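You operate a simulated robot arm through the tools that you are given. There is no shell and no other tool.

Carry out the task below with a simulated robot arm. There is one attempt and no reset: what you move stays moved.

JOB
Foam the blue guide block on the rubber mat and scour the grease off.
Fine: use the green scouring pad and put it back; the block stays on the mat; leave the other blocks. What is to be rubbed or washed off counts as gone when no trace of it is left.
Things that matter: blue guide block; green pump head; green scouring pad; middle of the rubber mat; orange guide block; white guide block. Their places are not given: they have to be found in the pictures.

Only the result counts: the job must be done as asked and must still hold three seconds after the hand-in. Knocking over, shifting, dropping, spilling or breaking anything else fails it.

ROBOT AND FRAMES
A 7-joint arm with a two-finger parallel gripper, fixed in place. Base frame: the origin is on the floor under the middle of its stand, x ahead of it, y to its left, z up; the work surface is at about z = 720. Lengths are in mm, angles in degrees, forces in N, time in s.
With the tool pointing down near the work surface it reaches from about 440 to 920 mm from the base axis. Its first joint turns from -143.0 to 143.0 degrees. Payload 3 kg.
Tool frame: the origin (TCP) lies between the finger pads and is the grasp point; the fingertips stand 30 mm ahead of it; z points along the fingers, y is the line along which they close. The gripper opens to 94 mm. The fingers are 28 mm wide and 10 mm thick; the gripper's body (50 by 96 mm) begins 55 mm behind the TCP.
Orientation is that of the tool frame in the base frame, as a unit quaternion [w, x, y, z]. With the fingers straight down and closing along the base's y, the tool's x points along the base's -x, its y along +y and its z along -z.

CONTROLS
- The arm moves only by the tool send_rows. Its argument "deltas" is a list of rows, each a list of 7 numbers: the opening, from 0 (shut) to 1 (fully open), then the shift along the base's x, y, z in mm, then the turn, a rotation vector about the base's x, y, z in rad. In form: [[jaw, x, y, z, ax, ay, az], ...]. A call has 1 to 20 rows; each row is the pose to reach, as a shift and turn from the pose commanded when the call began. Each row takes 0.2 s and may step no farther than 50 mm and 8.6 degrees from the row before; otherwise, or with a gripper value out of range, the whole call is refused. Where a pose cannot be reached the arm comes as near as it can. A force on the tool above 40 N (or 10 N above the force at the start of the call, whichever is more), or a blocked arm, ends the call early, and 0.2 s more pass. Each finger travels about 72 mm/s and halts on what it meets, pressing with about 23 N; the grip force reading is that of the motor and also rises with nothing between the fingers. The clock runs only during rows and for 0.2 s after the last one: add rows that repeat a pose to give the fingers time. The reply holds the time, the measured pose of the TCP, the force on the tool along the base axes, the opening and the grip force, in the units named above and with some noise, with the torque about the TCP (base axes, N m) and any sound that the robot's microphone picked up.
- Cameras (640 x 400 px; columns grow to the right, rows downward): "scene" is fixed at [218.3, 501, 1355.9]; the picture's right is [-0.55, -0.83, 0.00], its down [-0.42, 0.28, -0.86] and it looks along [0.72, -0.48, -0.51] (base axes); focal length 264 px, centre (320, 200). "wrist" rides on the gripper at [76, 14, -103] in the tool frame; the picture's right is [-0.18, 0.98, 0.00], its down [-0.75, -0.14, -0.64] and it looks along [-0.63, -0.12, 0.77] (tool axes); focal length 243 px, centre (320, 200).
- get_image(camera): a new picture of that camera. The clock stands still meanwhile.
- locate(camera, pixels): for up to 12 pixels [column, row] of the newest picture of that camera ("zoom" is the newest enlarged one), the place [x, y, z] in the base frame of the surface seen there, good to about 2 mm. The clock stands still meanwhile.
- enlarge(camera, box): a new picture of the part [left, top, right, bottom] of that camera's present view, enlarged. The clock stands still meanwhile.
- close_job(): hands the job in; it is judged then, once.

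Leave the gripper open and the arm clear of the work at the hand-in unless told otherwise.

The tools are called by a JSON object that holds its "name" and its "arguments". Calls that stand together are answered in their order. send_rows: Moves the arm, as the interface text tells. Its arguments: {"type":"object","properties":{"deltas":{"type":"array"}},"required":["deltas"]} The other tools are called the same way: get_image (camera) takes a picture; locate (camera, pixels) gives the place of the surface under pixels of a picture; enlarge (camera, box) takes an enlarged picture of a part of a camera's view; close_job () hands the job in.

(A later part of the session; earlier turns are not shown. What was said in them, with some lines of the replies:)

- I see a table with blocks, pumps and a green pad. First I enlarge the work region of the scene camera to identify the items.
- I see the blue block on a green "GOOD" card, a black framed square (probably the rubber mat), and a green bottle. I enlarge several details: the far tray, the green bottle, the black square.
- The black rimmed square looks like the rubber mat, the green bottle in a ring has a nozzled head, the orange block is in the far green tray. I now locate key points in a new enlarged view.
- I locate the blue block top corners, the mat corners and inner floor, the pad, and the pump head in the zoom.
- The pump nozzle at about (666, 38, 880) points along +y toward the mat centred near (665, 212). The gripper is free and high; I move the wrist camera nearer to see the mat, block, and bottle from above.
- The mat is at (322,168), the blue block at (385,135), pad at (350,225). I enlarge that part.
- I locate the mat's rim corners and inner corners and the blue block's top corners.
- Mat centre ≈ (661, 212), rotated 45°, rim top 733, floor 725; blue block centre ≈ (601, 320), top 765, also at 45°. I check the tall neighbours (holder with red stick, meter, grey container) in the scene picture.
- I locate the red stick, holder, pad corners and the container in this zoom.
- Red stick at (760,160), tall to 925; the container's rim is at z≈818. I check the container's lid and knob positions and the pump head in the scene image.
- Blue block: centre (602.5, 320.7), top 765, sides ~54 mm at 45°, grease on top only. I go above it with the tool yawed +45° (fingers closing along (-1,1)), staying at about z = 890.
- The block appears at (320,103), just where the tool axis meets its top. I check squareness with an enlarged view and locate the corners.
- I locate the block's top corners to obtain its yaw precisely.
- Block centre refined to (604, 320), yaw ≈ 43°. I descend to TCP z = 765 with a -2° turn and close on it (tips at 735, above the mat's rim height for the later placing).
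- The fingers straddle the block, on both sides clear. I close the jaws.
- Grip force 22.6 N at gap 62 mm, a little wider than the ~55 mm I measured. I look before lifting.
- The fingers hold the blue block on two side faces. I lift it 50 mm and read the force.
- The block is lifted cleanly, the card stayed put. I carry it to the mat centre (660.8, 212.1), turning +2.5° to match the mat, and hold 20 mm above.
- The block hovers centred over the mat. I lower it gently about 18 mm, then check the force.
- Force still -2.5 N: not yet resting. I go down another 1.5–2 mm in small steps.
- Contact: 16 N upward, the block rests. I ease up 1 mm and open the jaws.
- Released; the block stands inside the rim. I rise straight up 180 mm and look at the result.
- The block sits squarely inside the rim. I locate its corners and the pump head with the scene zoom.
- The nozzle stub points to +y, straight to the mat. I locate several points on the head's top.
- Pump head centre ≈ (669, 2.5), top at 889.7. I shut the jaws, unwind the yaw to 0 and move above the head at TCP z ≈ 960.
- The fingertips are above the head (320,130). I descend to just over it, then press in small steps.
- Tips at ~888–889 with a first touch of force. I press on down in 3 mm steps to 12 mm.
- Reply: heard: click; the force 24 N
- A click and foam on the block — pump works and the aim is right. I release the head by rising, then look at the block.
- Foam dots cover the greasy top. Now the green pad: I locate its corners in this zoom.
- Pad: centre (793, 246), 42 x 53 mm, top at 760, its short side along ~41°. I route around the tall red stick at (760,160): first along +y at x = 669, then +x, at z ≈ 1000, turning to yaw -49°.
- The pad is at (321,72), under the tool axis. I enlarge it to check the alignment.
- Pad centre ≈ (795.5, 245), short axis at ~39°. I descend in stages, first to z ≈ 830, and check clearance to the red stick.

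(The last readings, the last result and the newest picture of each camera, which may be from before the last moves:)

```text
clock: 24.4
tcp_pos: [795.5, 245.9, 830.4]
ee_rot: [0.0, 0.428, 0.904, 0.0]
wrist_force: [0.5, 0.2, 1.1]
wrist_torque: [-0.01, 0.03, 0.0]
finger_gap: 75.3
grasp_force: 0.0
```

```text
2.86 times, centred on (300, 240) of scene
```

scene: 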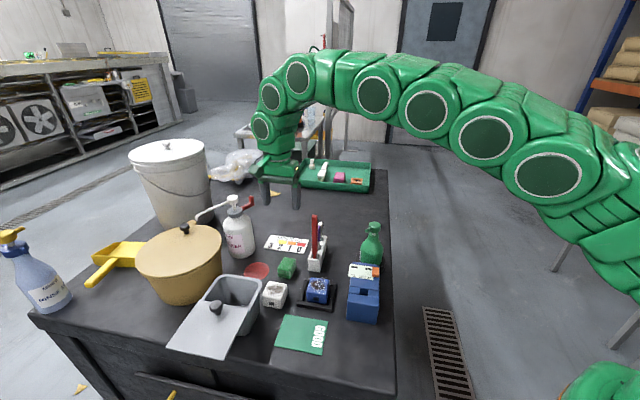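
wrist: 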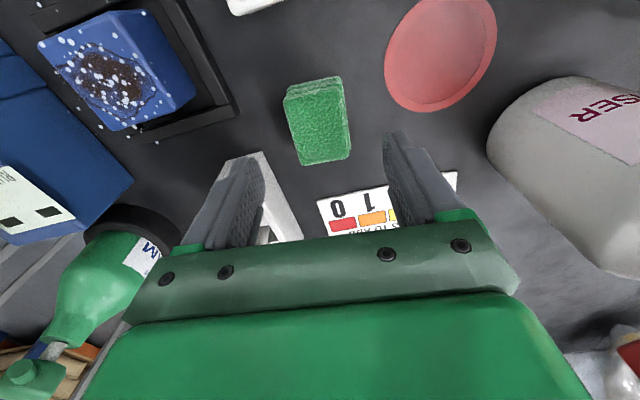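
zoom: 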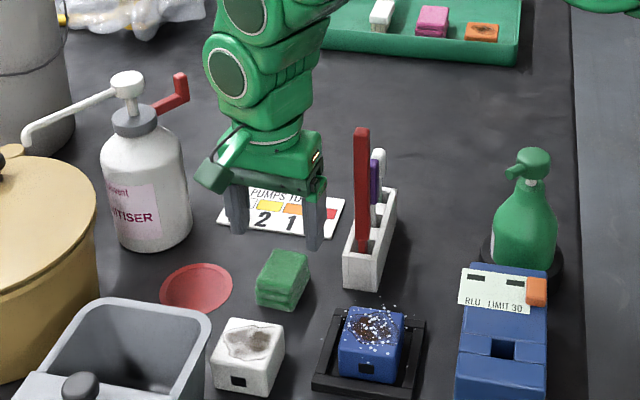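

Clear of the stick. I descend the remaining 64 mm and close on the pad.

{"name": "send_rows", "arguments": {"deltas": [[0.8, 0, -0.5, -25, 0, 0, 0], [0.8, 0, -0.5, -48, 0, 0, 0], [0.8, 0, -0.5, -64, 0, 0, 0], [0.8, 0, -0.5, -64, 0, 0, 0], [0.5, 0, -0.5, -64, 0, 0, 0], [0.3, 0, -0.5, -64, 0, 0, 0], [0.2, 0, -0.5, -64, 0, 0, 0], [0.2, 0, -0.5, -64, 0, 0, 0], [0.2, 0, -0.5, -64, 0, 0, 0]]}}

{"name": "get_image", "arguments": {"camera": "wrist"}}

{"name": "enlarge", "arguments": {"camera": "scene", "box": [220, 170, 380, 310]}}

```text
clock: 26.4
tcp_pos: [795.3, 244.6, 766.5]
ee_rot: [0.001, 0.426, 0.905, 0.001]
wrist_force: [-0.7, 0.4, -1.0]
wrist_torque: [0.0, 0.01, 0.02]
finger_gap: 44.1
grasp_force: 22.7
```

```text
taken
```

wrist: 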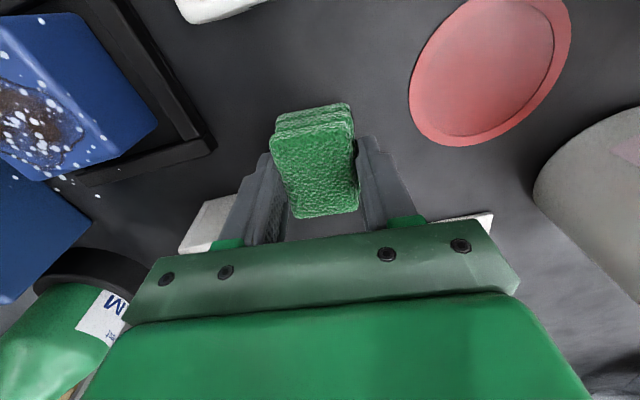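

```text
2.86 times, centred on (300, 240) of scene
```

zoom: 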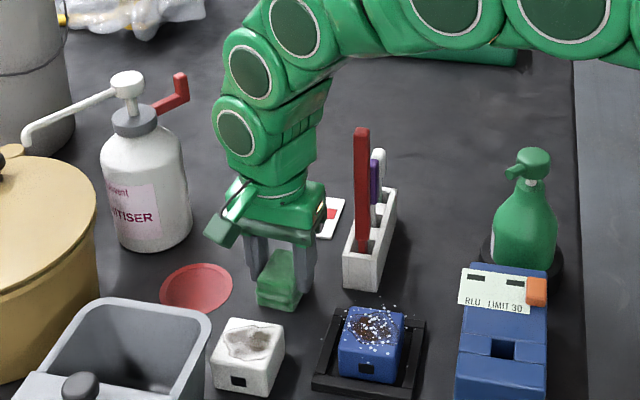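

The pad is gripped (gap 44 mm). I lift it to z ≈ 870 and bring it over the block by a path bowed away from the red stick.

{"name": "send_rows", "arguments": {"deltas": [[0.2, 0, 0, 15, 0, 0, 0], [0.2, 0, 0, 50, 0, 0, 0], [0.2, 0, 0, 85, 0, 0, 0], [0.2, -15, 12, 104, 0, 0, 0], [0.2, -40, 20, 104, 0, 0, 0], [0.2, -70, 15, 104, 0, 0, 0], [0.2, -100, -5, 104, 0, 0, 0], [0.2, -125, -22, 104, 0, 0, 0], [0.2, -137.5, -31, 104, 0, 0, 0], [0.2, -137.5, -31, 104, 0, 0, 0]]}}

{"name": "get_image", "arguments": {"camera": "wrist"}}

{"name": "enlarge", "arguments": {"camera": "scene", "box": [240, 190, 400, 330]}}

```text
clock: 28.6
tcp_pos: [656.6, 213.0, 870.2]
ee_rot: [0.0, 0.427, 0.904, 0.0]
wrist_force: [0.3, 0.1, -1.1]
wrist_torque: [0.0, -0.01, 0.01]
finger_gap: 44.0
grasp_force: 23.0
```

```text
taken
```

wrist: 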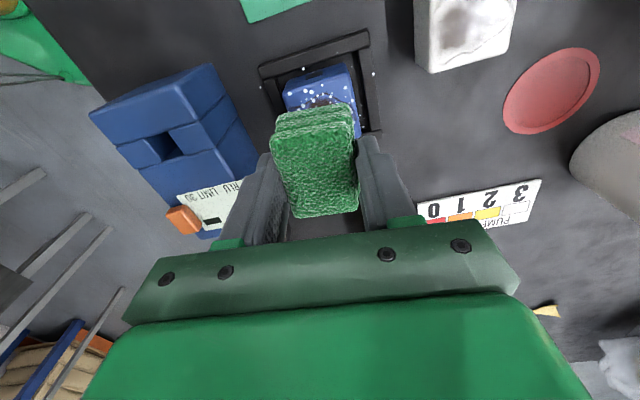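

```text
2.86 times, centred on (320, 260) of scene
```

zoom: 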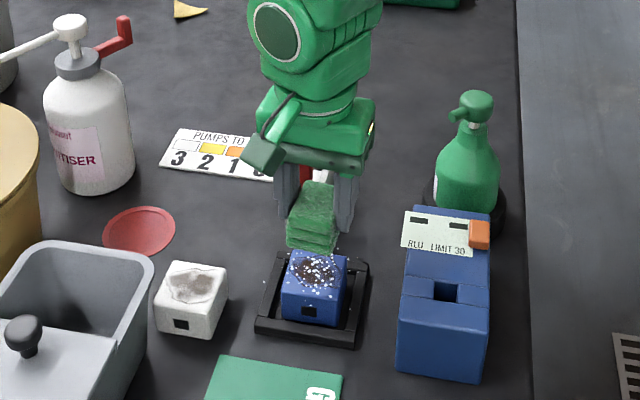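

The pad hangs over the block. I lower to near contact (TCP ≈ 813) and then creep.

{"name": "send_rows", "arguments": {"deltas": [[0.2, 0.5, 0.5, -25, 0, 0, 0], [0.2, 0.5, 0.5, -45, 0, 0, 0], [0.2, 0.5, 0.5, -54, 0, 0, 0], [0.2, 0.5, 0.5, -57, 0, 0, 0], [0.2, 0.5, 0.5, -58, 0, 0, 0]]}}

```text
clock: 29.8
tcp_pos: [657.6, 214.8, 812.7]
ee_rot: [0.0, 0.427, 0.904, 0.0]
wrist_force: [-0.1, -0.7, -0.1]
wrist_torque: [0.03, 0.0, -0.01]
finger_gap: 44.0
grasp_force: 23.1
```

Weight just comes off the tool; I creep 1.5 mm down and read.

{"name": "send_rows", "arguments": {"deltas": [[0.2, 0, 0, -1, 0, 0, 0], [0.2, 0, 0, -1.5, 0, 0, 0]]}}

```text
clock: 30.4
tcp_pos: [658.6, 214.8, 811.7]
ee_rot: [0.0, 0.427, 0.904, 0.001]
wrist_force: [-6.5, -0.4, 24.2]
wrist_torque: [-0.23, 0.06, -0.08]
finger_gap: 44.1
grasp_force: 23.2
```

Contact is stiff: 24 N at 1.5 mm. I ease 0.8 mm up to a light press and scrub in strokes over the whole top (±14 mm).

{"name": "send_rows", "arguments": {"deltas": [[0.2, 0, 0, 0.8, 0, 0, 0], [0.2, -3.5, 3.5, 0.8, 0, 0, 0], [0.2, -7.1, 7.1, 0.8, 0, 0, 0], [0.2, 0, 14.1, 0.8, 0, 0, 0], [0.2, 2.8, 17, 0.8, 0, 0, 0], [0.2, -7.1, 7.1, 0.8, 0, 0, 0], [0.2, -17, -2.8, 0.8, 0, 0, 0], [0.2, -12, -7.8, 0.8, 0, 0, 0], [0.2, -2.1, 2.1, 0.8, 0, 0, 0], [0.2, 7.8, 12, 0.8, 0, 0, 0], [0.2, 12.7, 7.1, 0.8, 0, 0, 0], [0.2, 2.8, -2.8, 0.8, 0, 0, 0], [0.2, -7.1, -12.7, 0.8, 0, 0, 0], [0.2, -2.8, -17, 0.8, 0, 0, 0], [0.2, 7.1, -7.1, 0.8, 0, 0, 0], [0.2, 17, 2.8, 0.8, 0, 0, 0], [0.2, 8.5, 1.4, 0.8, 0, 0, 0], [0.2, 0, 0, 0.8, 0, 0, 0]]}}

{"name": "enlarge", "arguments": {"camera": "scene", "box": [270, 230, 370, 330]}}

```text
clock: 34.2
tcp_pos: [659.1, 214.9, 811.9]
ee_rot: [0.0, 0.427, 0.904, 0.0]
wrist_force: [0.1, 1.2, 0.9]
wrist_torque: [0.06, 0.01, -0.02]
finger_gap: 44.3
grasp_force: 22.6
```

```text
4.00 times, centred on (320, 280) of scene
```

zoom: 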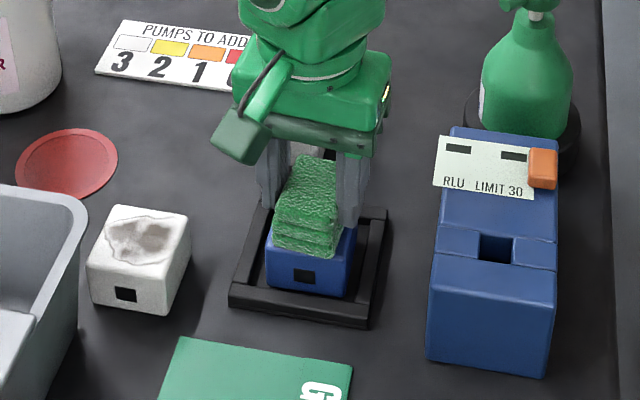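

The end force is only 1 N (light contact). I lift 60 mm to inspect the top.

{"name": "send_rows", "arguments": {"deltas": [[0.2, 0, 0, 20, 0, 0, 0], [0.2, 0, 0, 45, 0, 0, 0], [0.2, 0, 0, 60, 0, 0, 0], [0.2, 0, 0, 60, 0, 0, 0]]}}

{"name": "enlarge", "arguments": {"camera": "scene", "box": [285, 255, 345, 315]}}

{"name": "get_image", "arguments": {"camera": "wrist"}}

```text
clock: 35.2
tcp_pos: [659.2, 214.4, 871.3]
ee_rot: [0.0, 0.427, 0.904, 0.001]
wrist_force: [-0.3, 0.4, -1.2]
wrist_torque: [-0.04, -0.01, -0.01]
finger_gap: 43.9
grasp_force: 22.8
```

```text
6.67 times, centred on (315, 285) of scene
```

zoom: 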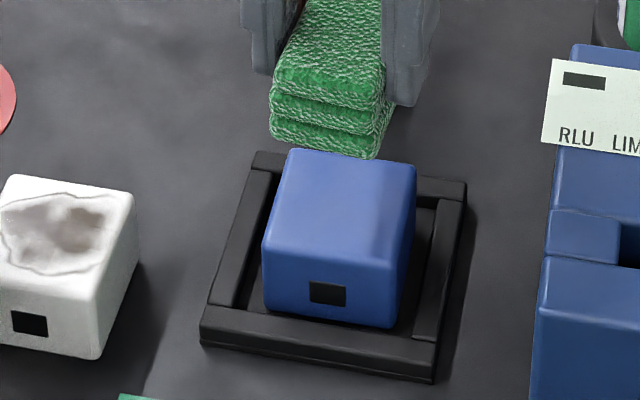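

```text
taken
```

wrist: 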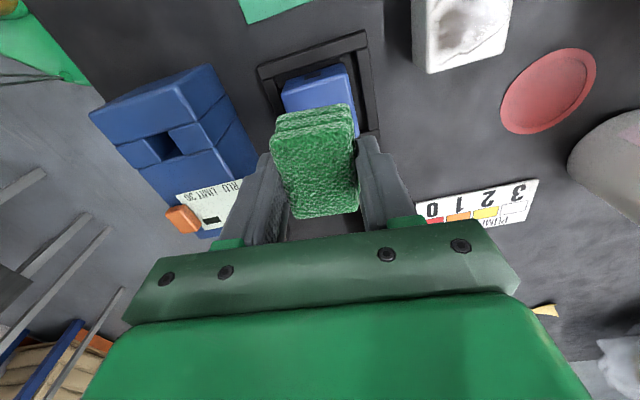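

The visible top is blue and clean. I rise to about z = 1000 and shift so that the wrist camera sees the whole top without the pad in front.

{"name": "send_rows", "arguments": {"deltas": [[0.2, 0, 0, 40, 0, 0, 0], [0.2, 0, 0, 80, 0, 0, 0], [0.2, 0, 0, 120, 0, 0, 0], [0.2, 20, -10, 130, 0, 0, 0], [0.2, 40, -30, 130, 0, 0, 0], [0.2, 50, -50, 130, 0, 0, 0], [0.2, 50, -50, 130, 0, 0, 0]]}}

{"name": "get_image", "arguments": {"camera": "wrist"}}

{"name": "enlarge", "arguments": {"camera": "scene", "box": [290, 265, 340, 315]}}

```text
clock: 36.8
tcp_pos: [709.8, 164.5, 1001.7]
ee_rot: [0.0, 0.427, 0.904, -0.001]
wrist_force: [0.8, -0.8, 0.0]
wrist_torque: [0.0, 0.0, -0.03]
finger_gap: 43.9
grasp_force: 23.2
```

```text
taken
```

wrist: 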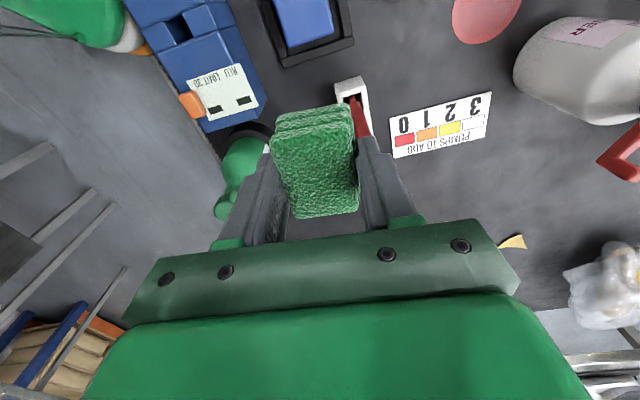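

```text
8.00 times, centred on (315, 290) of scene
```

zoom: 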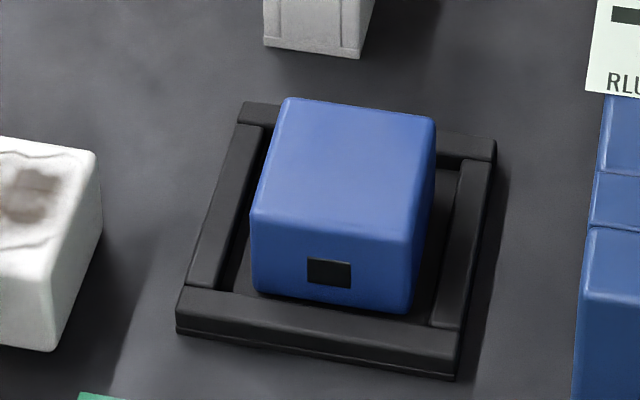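

The scene view shows a fully clean block. I also check it in the wrist view at (305,20).

{"name": "enlarge", "arguments": {"camera": "wrist", "box": [255, 0, 365, 70]}}

```text
5.71 times, centred on (310, 35) of wrist
```

zoom: 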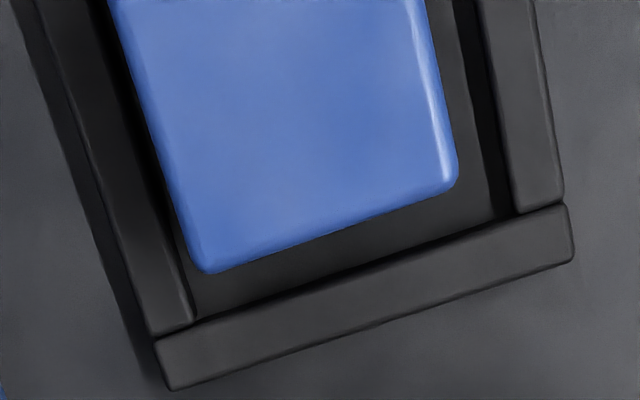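

It looks clean; I take one tighter enlargement to be sure no faint film remains.

{"name": "enlarge", "arguments": {"camera": "scene", "box": [304, 275, 332, 295]}}

{"name": "enlarge", "arguments": {"camera": "wrist", "box": [270, 0, 340, 45]}}

```text
16.00 times, centred on (318, 285) of scene
```

zoom: 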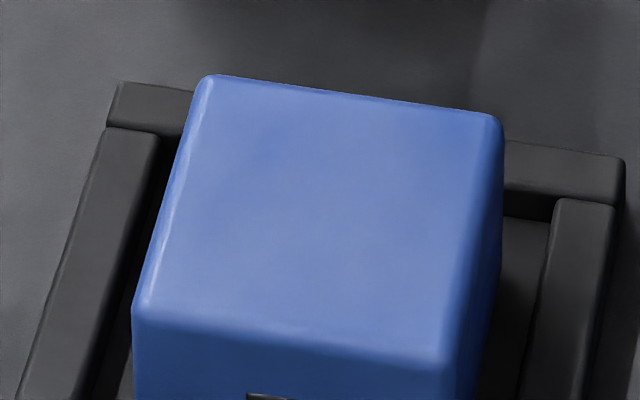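

```text
8.89 times, centred on (305, 22) of wrist
```

zoom: 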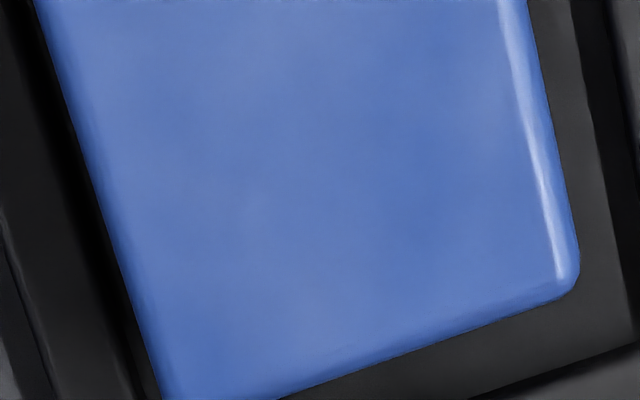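

No trace visible. For certainty I make one more light pass with the pad: first back over the block and down to contact.

{"name": "send_rows", "arguments": {"deltas": [[0.2, -25, 25, 0, 0, 0, 0], [0.2, -50, 50, 0, 0, 0, 0], [0.2, -50, 50, -45, 0, 0, 0], [0.2, -50, 50, -90, 0, 0, 0], [0.2, -50, 50, -130, 0, 0, 0], [0.2, -50, 50, -165, 0, 0, 0], [0.2, -50, 50, -182, 0, 0, 0], [0.2, -50, 50, -188, 0, 0, 0], [0.2, -50, 50, -190, 0, 0, 0], [0.2, -50, 50, -190, 0, 0, 0]]}}

```text
clock: 39.0
tcp_pos: [658.3, 214.1, 812.4]
ee_rot: [0.0, 0.427, 0.904, 0.0]
wrist_force: [-2.3, 0.3, 5.6]
wrist_torque: [-0.03, 0.03, 0.0]
finger_gap: 43.9
grasp_force: 23.3
```

Contact with 5.6 N. I scrub the whole top again with the same pattern.

{"name": "send_rows", "arguments": {"deltas": [[0.2, -3.5, 3.5, 0, 0, 0, 0], [0.2, -8, 8, 0, 0, 0, 0], [0.2, 0, 15, 0, 0, 0, 0], [0.2, 2.8, 18, 0, 0, 0, 0], [0.2, -7.1, 7.1, 0, 0, 0, 0], [0.2, -18, -2.8, 0, 0, 0, 0], [0.2, -12, -7.8, 0, 0, 0, 0], [0.2, -2.1, 2.1, 0, 0, 0, 0], [0.2, 7.8, 12, 0, 0, 0, 0], [0.2, 12.7, 7.1, 0, 0, 0, 0], [0.2, 2.8, -2.8, 0, 0, 0, 0], [0.2, -7.1, -12.7, 0, 0, 0, 0], [0.2, -2.8, -18, 0, 0, 0, 0], [0.2, 7.1, -7.1, 0, 0, 0, 0], [0.2, 18, 2.8, 0, 0, 0, 0], [0.2, 8.5, 1.4, 0, 0, 0, 0], [0.2, 0, 0, 0, 0, 0, 0], [0.2, -7, -7, 0, 0, 0, 0], [0.2, 7, 7, 0, 0, 0, 0], [0.2, 0, 0, 0, 0, 0, 0]]}}

```text
clock: 43.2
tcp_pos: [658.9, 214.5, 811.1]
ee_rot: [0.0, 0.427, 0.904, -0.001]
wrist_force: [-0.4, 1.0, -0.2]
wrist_torque: [0.02, -0.01, 0.02]
finger_gap: 44.1
grasp_force: 22.9
```

Second pass done. I lift, check the block, and carry the pad back by the same bowed path to above its original place.

{"name": "send_rows", "arguments": {"deltas": [[0.2, 0, 0, 30, 0, 0, 0], [0.2, 0, 0, 58.7, 0, 0, 0], [0.2, 12, 8.5, 58.7, 0, 0, 0], [0.2, 37, 25.5, 58.7, 0, 0, 0], [0.2, 67, 45.5, 58.7, 0, 0, 0], [0.2, 97, 50.5, 58.7, 0, 0, 0], [0.2, 122, 42.5, 58.7, 0, 0, 0], [0.2, 137, 30.5, 58.7, 0, 0, 0], [0.2, 137, 30.5, 58.7, 0, 0, 0]]}}

{"name": "enlarge", "arguments": {"camera": "scene", "box": [260, 220, 370, 320]}}

{"name": "get_image", "arguments": {"camera": "wrist"}}

```text
clock: 45.2
tcp_pos: [795.8, 244.7, 870.9]
ee_rot: [0.0, 0.426, 0.905, 0.0]
wrist_force: [0.9, 0.4, -0.7]
wrist_torque: [-0.05, 0.05, -0.01]
finger_gap: 44.2
grasp_force: 23.3
```

```text
4.00 times, centred on (315, 270) of scene
```

zoom: 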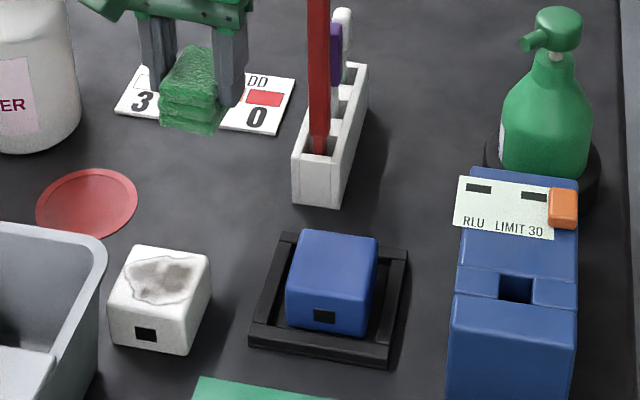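

```text
taken
```

wrist: 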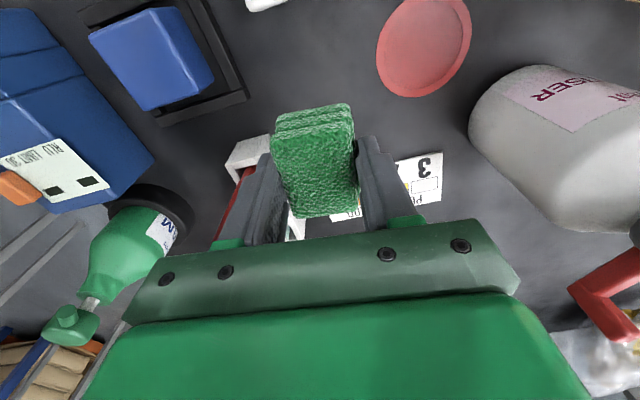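

The block is clean and within the rim. I lower the pad to just above its original resting height.

{"name": "send_rows", "arguments": {"deltas": [[0.2, 0, 0, -35, 0, 0, 0], [0.2, 0, 0, -70, 0, 0, 0], [0.2, 0, 0, -92, 0, 0, 0], [0.2, 0, 0, -101, 0, 0, 0], [0.2, 0, 0, -103, 0, 0, 0], [0.2, 0, 0, -103, 0, 0, 0]]}}

```text
clock: 46.6
tcp_pos: [795.3, 244.7, 767.9]
ee_rot: [0.0, 0.427, 0.904, 0.0]
wrist_force: [-0.8, 0.4, 0.0]
wrist_torque: [0.0, 0.0, 0.01]
finger_gap: 44.2
grasp_force: 23.0
```

{"name": "send_rows", "arguments": {"deltas": [[0.2, 0, 0, -0.8, 0, 0, 0], [0.2, 0, 0, -0.8, 0, 0, 0]]}}

```text
clock: 47.2
tcp_pos: [794.5, 244.8, 767.4]
ee_rot: [0.0, 0.426, 0.905, 0.0]
wrist_force: [0.6, -0.5, -0.3]
wrist_torque: [0.0, -0.01, -0.01]
finger_gap: 44.1
grasp_force: 22.7
```

Still about no load; I lower another 0.6 mm.

{"name": "send_rows", "arguments": {"deltas": [[0.2, 0, 0, -0.6, 0, 0, 0], [0.2, 0, 0, -0.6, 0, 0, 0]]}}

```text
clock: 47.8
tcp_pos: [794.8, 244.5, 766.1]
ee_rot: [-0.001, 0.427, 0.904, 0.0]
wrist_force: [0.9, -0.8, -1.1]
wrist_torque: [-0.01, 0.0, 0.03]
finger_gap: 44.2
grasp_force: 22.5
```

{"name": "send_rows", "arguments": {"deltas": [[0.2, 0, 0, -0.7, 0, 0, 0], [0.2, 0, 0, -0.7, 0, 0, 0]]}}

{"name": "enlarge", "arguments": {"camera": "scene", "box": [260, 230, 330, 290]}}

```text
clock: 48.4
tcp_pos: [795.1, 245.9, 765.0]
ee_rot: [0.0, 0.427, 0.904, 0.0]
wrist_force: [-1.7, 0.6, 6.5]
wrist_torque: [-0.04, 0.08, 0.0]
finger_gap: 43.8
grasp_force: 23.0
```

```text
6.67 times, centred on (295, 260) of scene
```

zoom: 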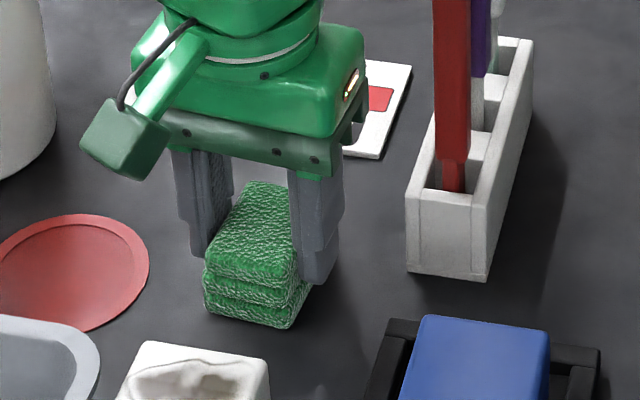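

The pad rests on the table (6.5 N). I open the jaws to 75 mm and rise straight up.

{"name": "send_rows", "arguments": {"deltas": [[0.2, 0, 0, 0.4, 0, 0, 0], [0.55, 0, 0, 0.4, 0, 0, 0], [0.7, 0, 0, 0.4, 0, 0, 0], [0.8, 0, 0, 0.4, 0, 0, 0], [0.8, 0, 0, 0.4, 0, 0, 0], [0.8, 0, 0, 15, 0, 0, 0], [0.8, 0, 0, 45, 0, 0, 0], [0.8, 0, 0, 90, 0, 0, 0], [0.8, 0, 0, 135, 0, 0, 0], [0.8, 0, 0, 180, 0, 0, 0], [0.8, 0, 0, 220, 0, 0, 0], [0.8, 0, 0, 220, 0, 0, 0]]}}

{"name": "enlarge", "arguments": {"camera": "wrist", "box": [250, 30, 400, 124]}}

{"name": "enlarge", "arguments": {"camera": "scene", "box": [240, 210, 400, 330]}}

```text
clock: 51.0
tcp_pos: [796.3, 245.7, 984.4]
ee_rot: [0.0, 0.426, 0.905, 0.0]
wrist_force: [-0.6, 0.1, 0.3]
wrist_torque: [-0.01, -0.01, 0.01]
finger_gap: 75.2
grasp_force: 0.0
```

```text
4.26 times, centred on (325, 77) of wrist
```

zoom: 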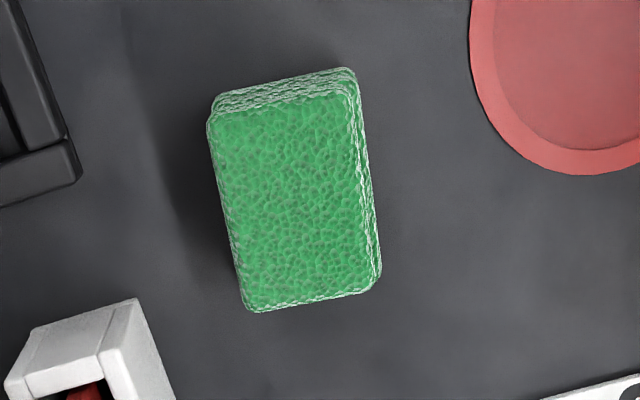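

```text
3.33 times, centred on (320, 270) of scene
```

zoom: 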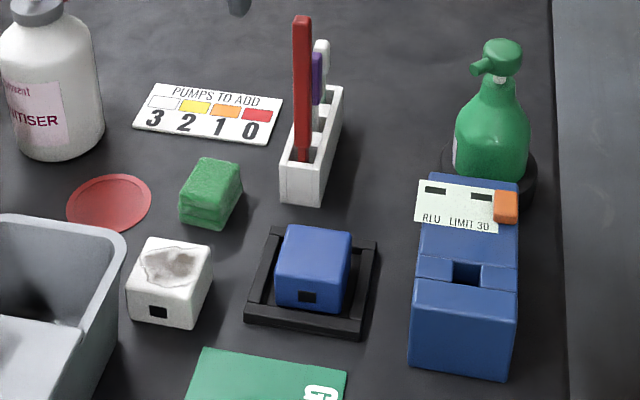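

I verify the pad's place against the earlier values and the block's cleanliness.

{"name": "locate", "arguments": {"camera": "zoom", "pixels": [[202, 159], [241, 166], [180, 222], [219, 229], [242, 190], [210, 180], [286, 228], [350, 236], [342, 280], [278, 272], [312, 252], [245, 312]]}}

{"name": "enlarge", "arguments": {"camera": "scene", "box": [275, 250, 345, 320]}}

```text
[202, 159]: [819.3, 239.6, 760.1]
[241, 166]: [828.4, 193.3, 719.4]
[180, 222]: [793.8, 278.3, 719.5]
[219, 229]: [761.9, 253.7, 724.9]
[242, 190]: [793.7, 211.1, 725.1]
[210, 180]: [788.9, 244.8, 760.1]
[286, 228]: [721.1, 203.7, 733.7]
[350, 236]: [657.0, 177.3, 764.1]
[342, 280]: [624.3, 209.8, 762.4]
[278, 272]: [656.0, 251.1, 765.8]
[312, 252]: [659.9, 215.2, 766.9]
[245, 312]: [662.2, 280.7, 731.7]
```

```text
5.71 times, centred on (310, 285) of scene
```

zoom: 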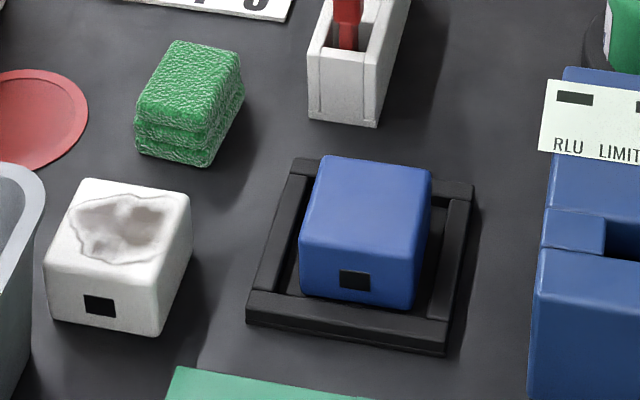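

The pad is back within 1–2 mm, the block is clean in the mat, nothing else moved. I raise the arm and return to the starting pose with the gripper open.

{"name": "send_rows", "arguments": {"deltas": [[1, 0, 0, 40, 0, 0, 0], [1, 0, 0, 85, 0, 0, 0], [1, 0, 0, 130, 0, 0, 0], [1, -20, -15, 165, 0, 0, 0.1], [1, -45, -38, 195, 0, 0, 0.2], [1, -70, -62, 220, 0, 0, 0.33], [1, -95, -86, 238, 0, 0, 0.45], [1, -120, -110, 248, 0, 0, 0.57], [1, -145, -134, 250, 0, 0, 0.7], [1, -170, -155, 250, 0, 0, 0.8], [1, -184, -165, 250, 0, 0, 0.885], [1, -184, -165, 250, 0, 0, 0.885], [1, -184, -165, 250, 0, 0, 0.885]]}}

{"name": "get_image", "arguments": {"camera": "scene"}}

{"name": "get_image", "arguments": {"camera": "wrist"}}

{"name": "enlarge", "arguments": {"camera": "wrist", "box": [300, 0, 460, 110]}}

```text
clock: 53.8
tcp_pos: [610.6, 81.6, 1234.8]
ee_rot: [0.0, -0.002, 1.0, 0.0]
wrist_force: [0.4, 0.5, 0.6]
wrist_torque: [0.03, 0.02, 0.0]
finger_gap: 93.9
grasp_force: 0.0
```

```text
taken
```

scene: 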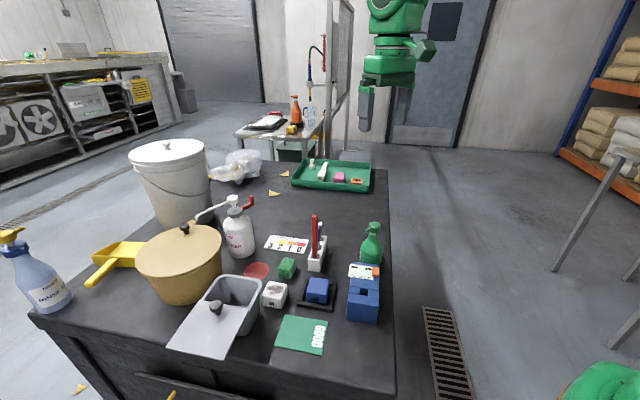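

```text
taken
```

wrist: 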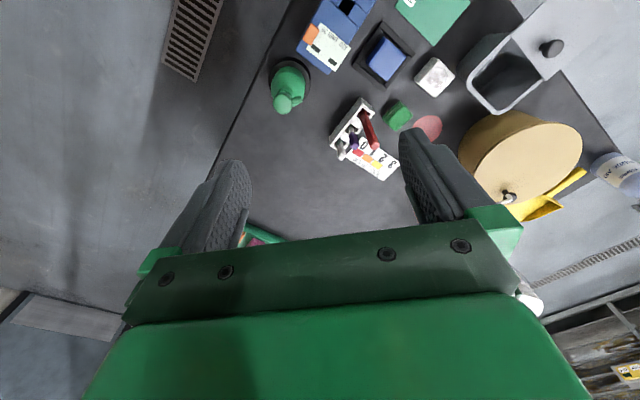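

```text
3.64 times, centred on (380, 55) of wrist
```

zoom: 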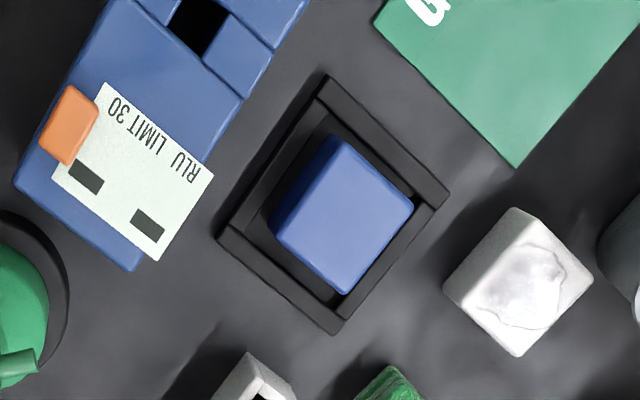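

From both cameras the blue block is clean and sits on the mat. The pad is back in its place, the other blocks have not moved, the gripper is open and the arm is clear. I hand the job in.

{"name": "close_job", "arguments": {}}

```text
The job is handed in.
```

The job is handed in: the blue guide block is foamed, scoured clean and sitting on the rubber mat. The hand-in reply did not say whether it passed.

- **Block:** it was standing on the green "GOOD" card, so I moved it to the middle of the mat first, about 4 mm off centre. One press of the green pump head foamed its top. I scoured it twice, and no grease or foam showed in either camera afterwards.
- **Pad:** the green scouring pad is back within about 2 mm of where it was.
- **Other blocks:** the white and orange guide blocks were not touched, and nothing else looked moved in the final pictures.
- **Arm:** it is back at its starting pose with the gripper open.
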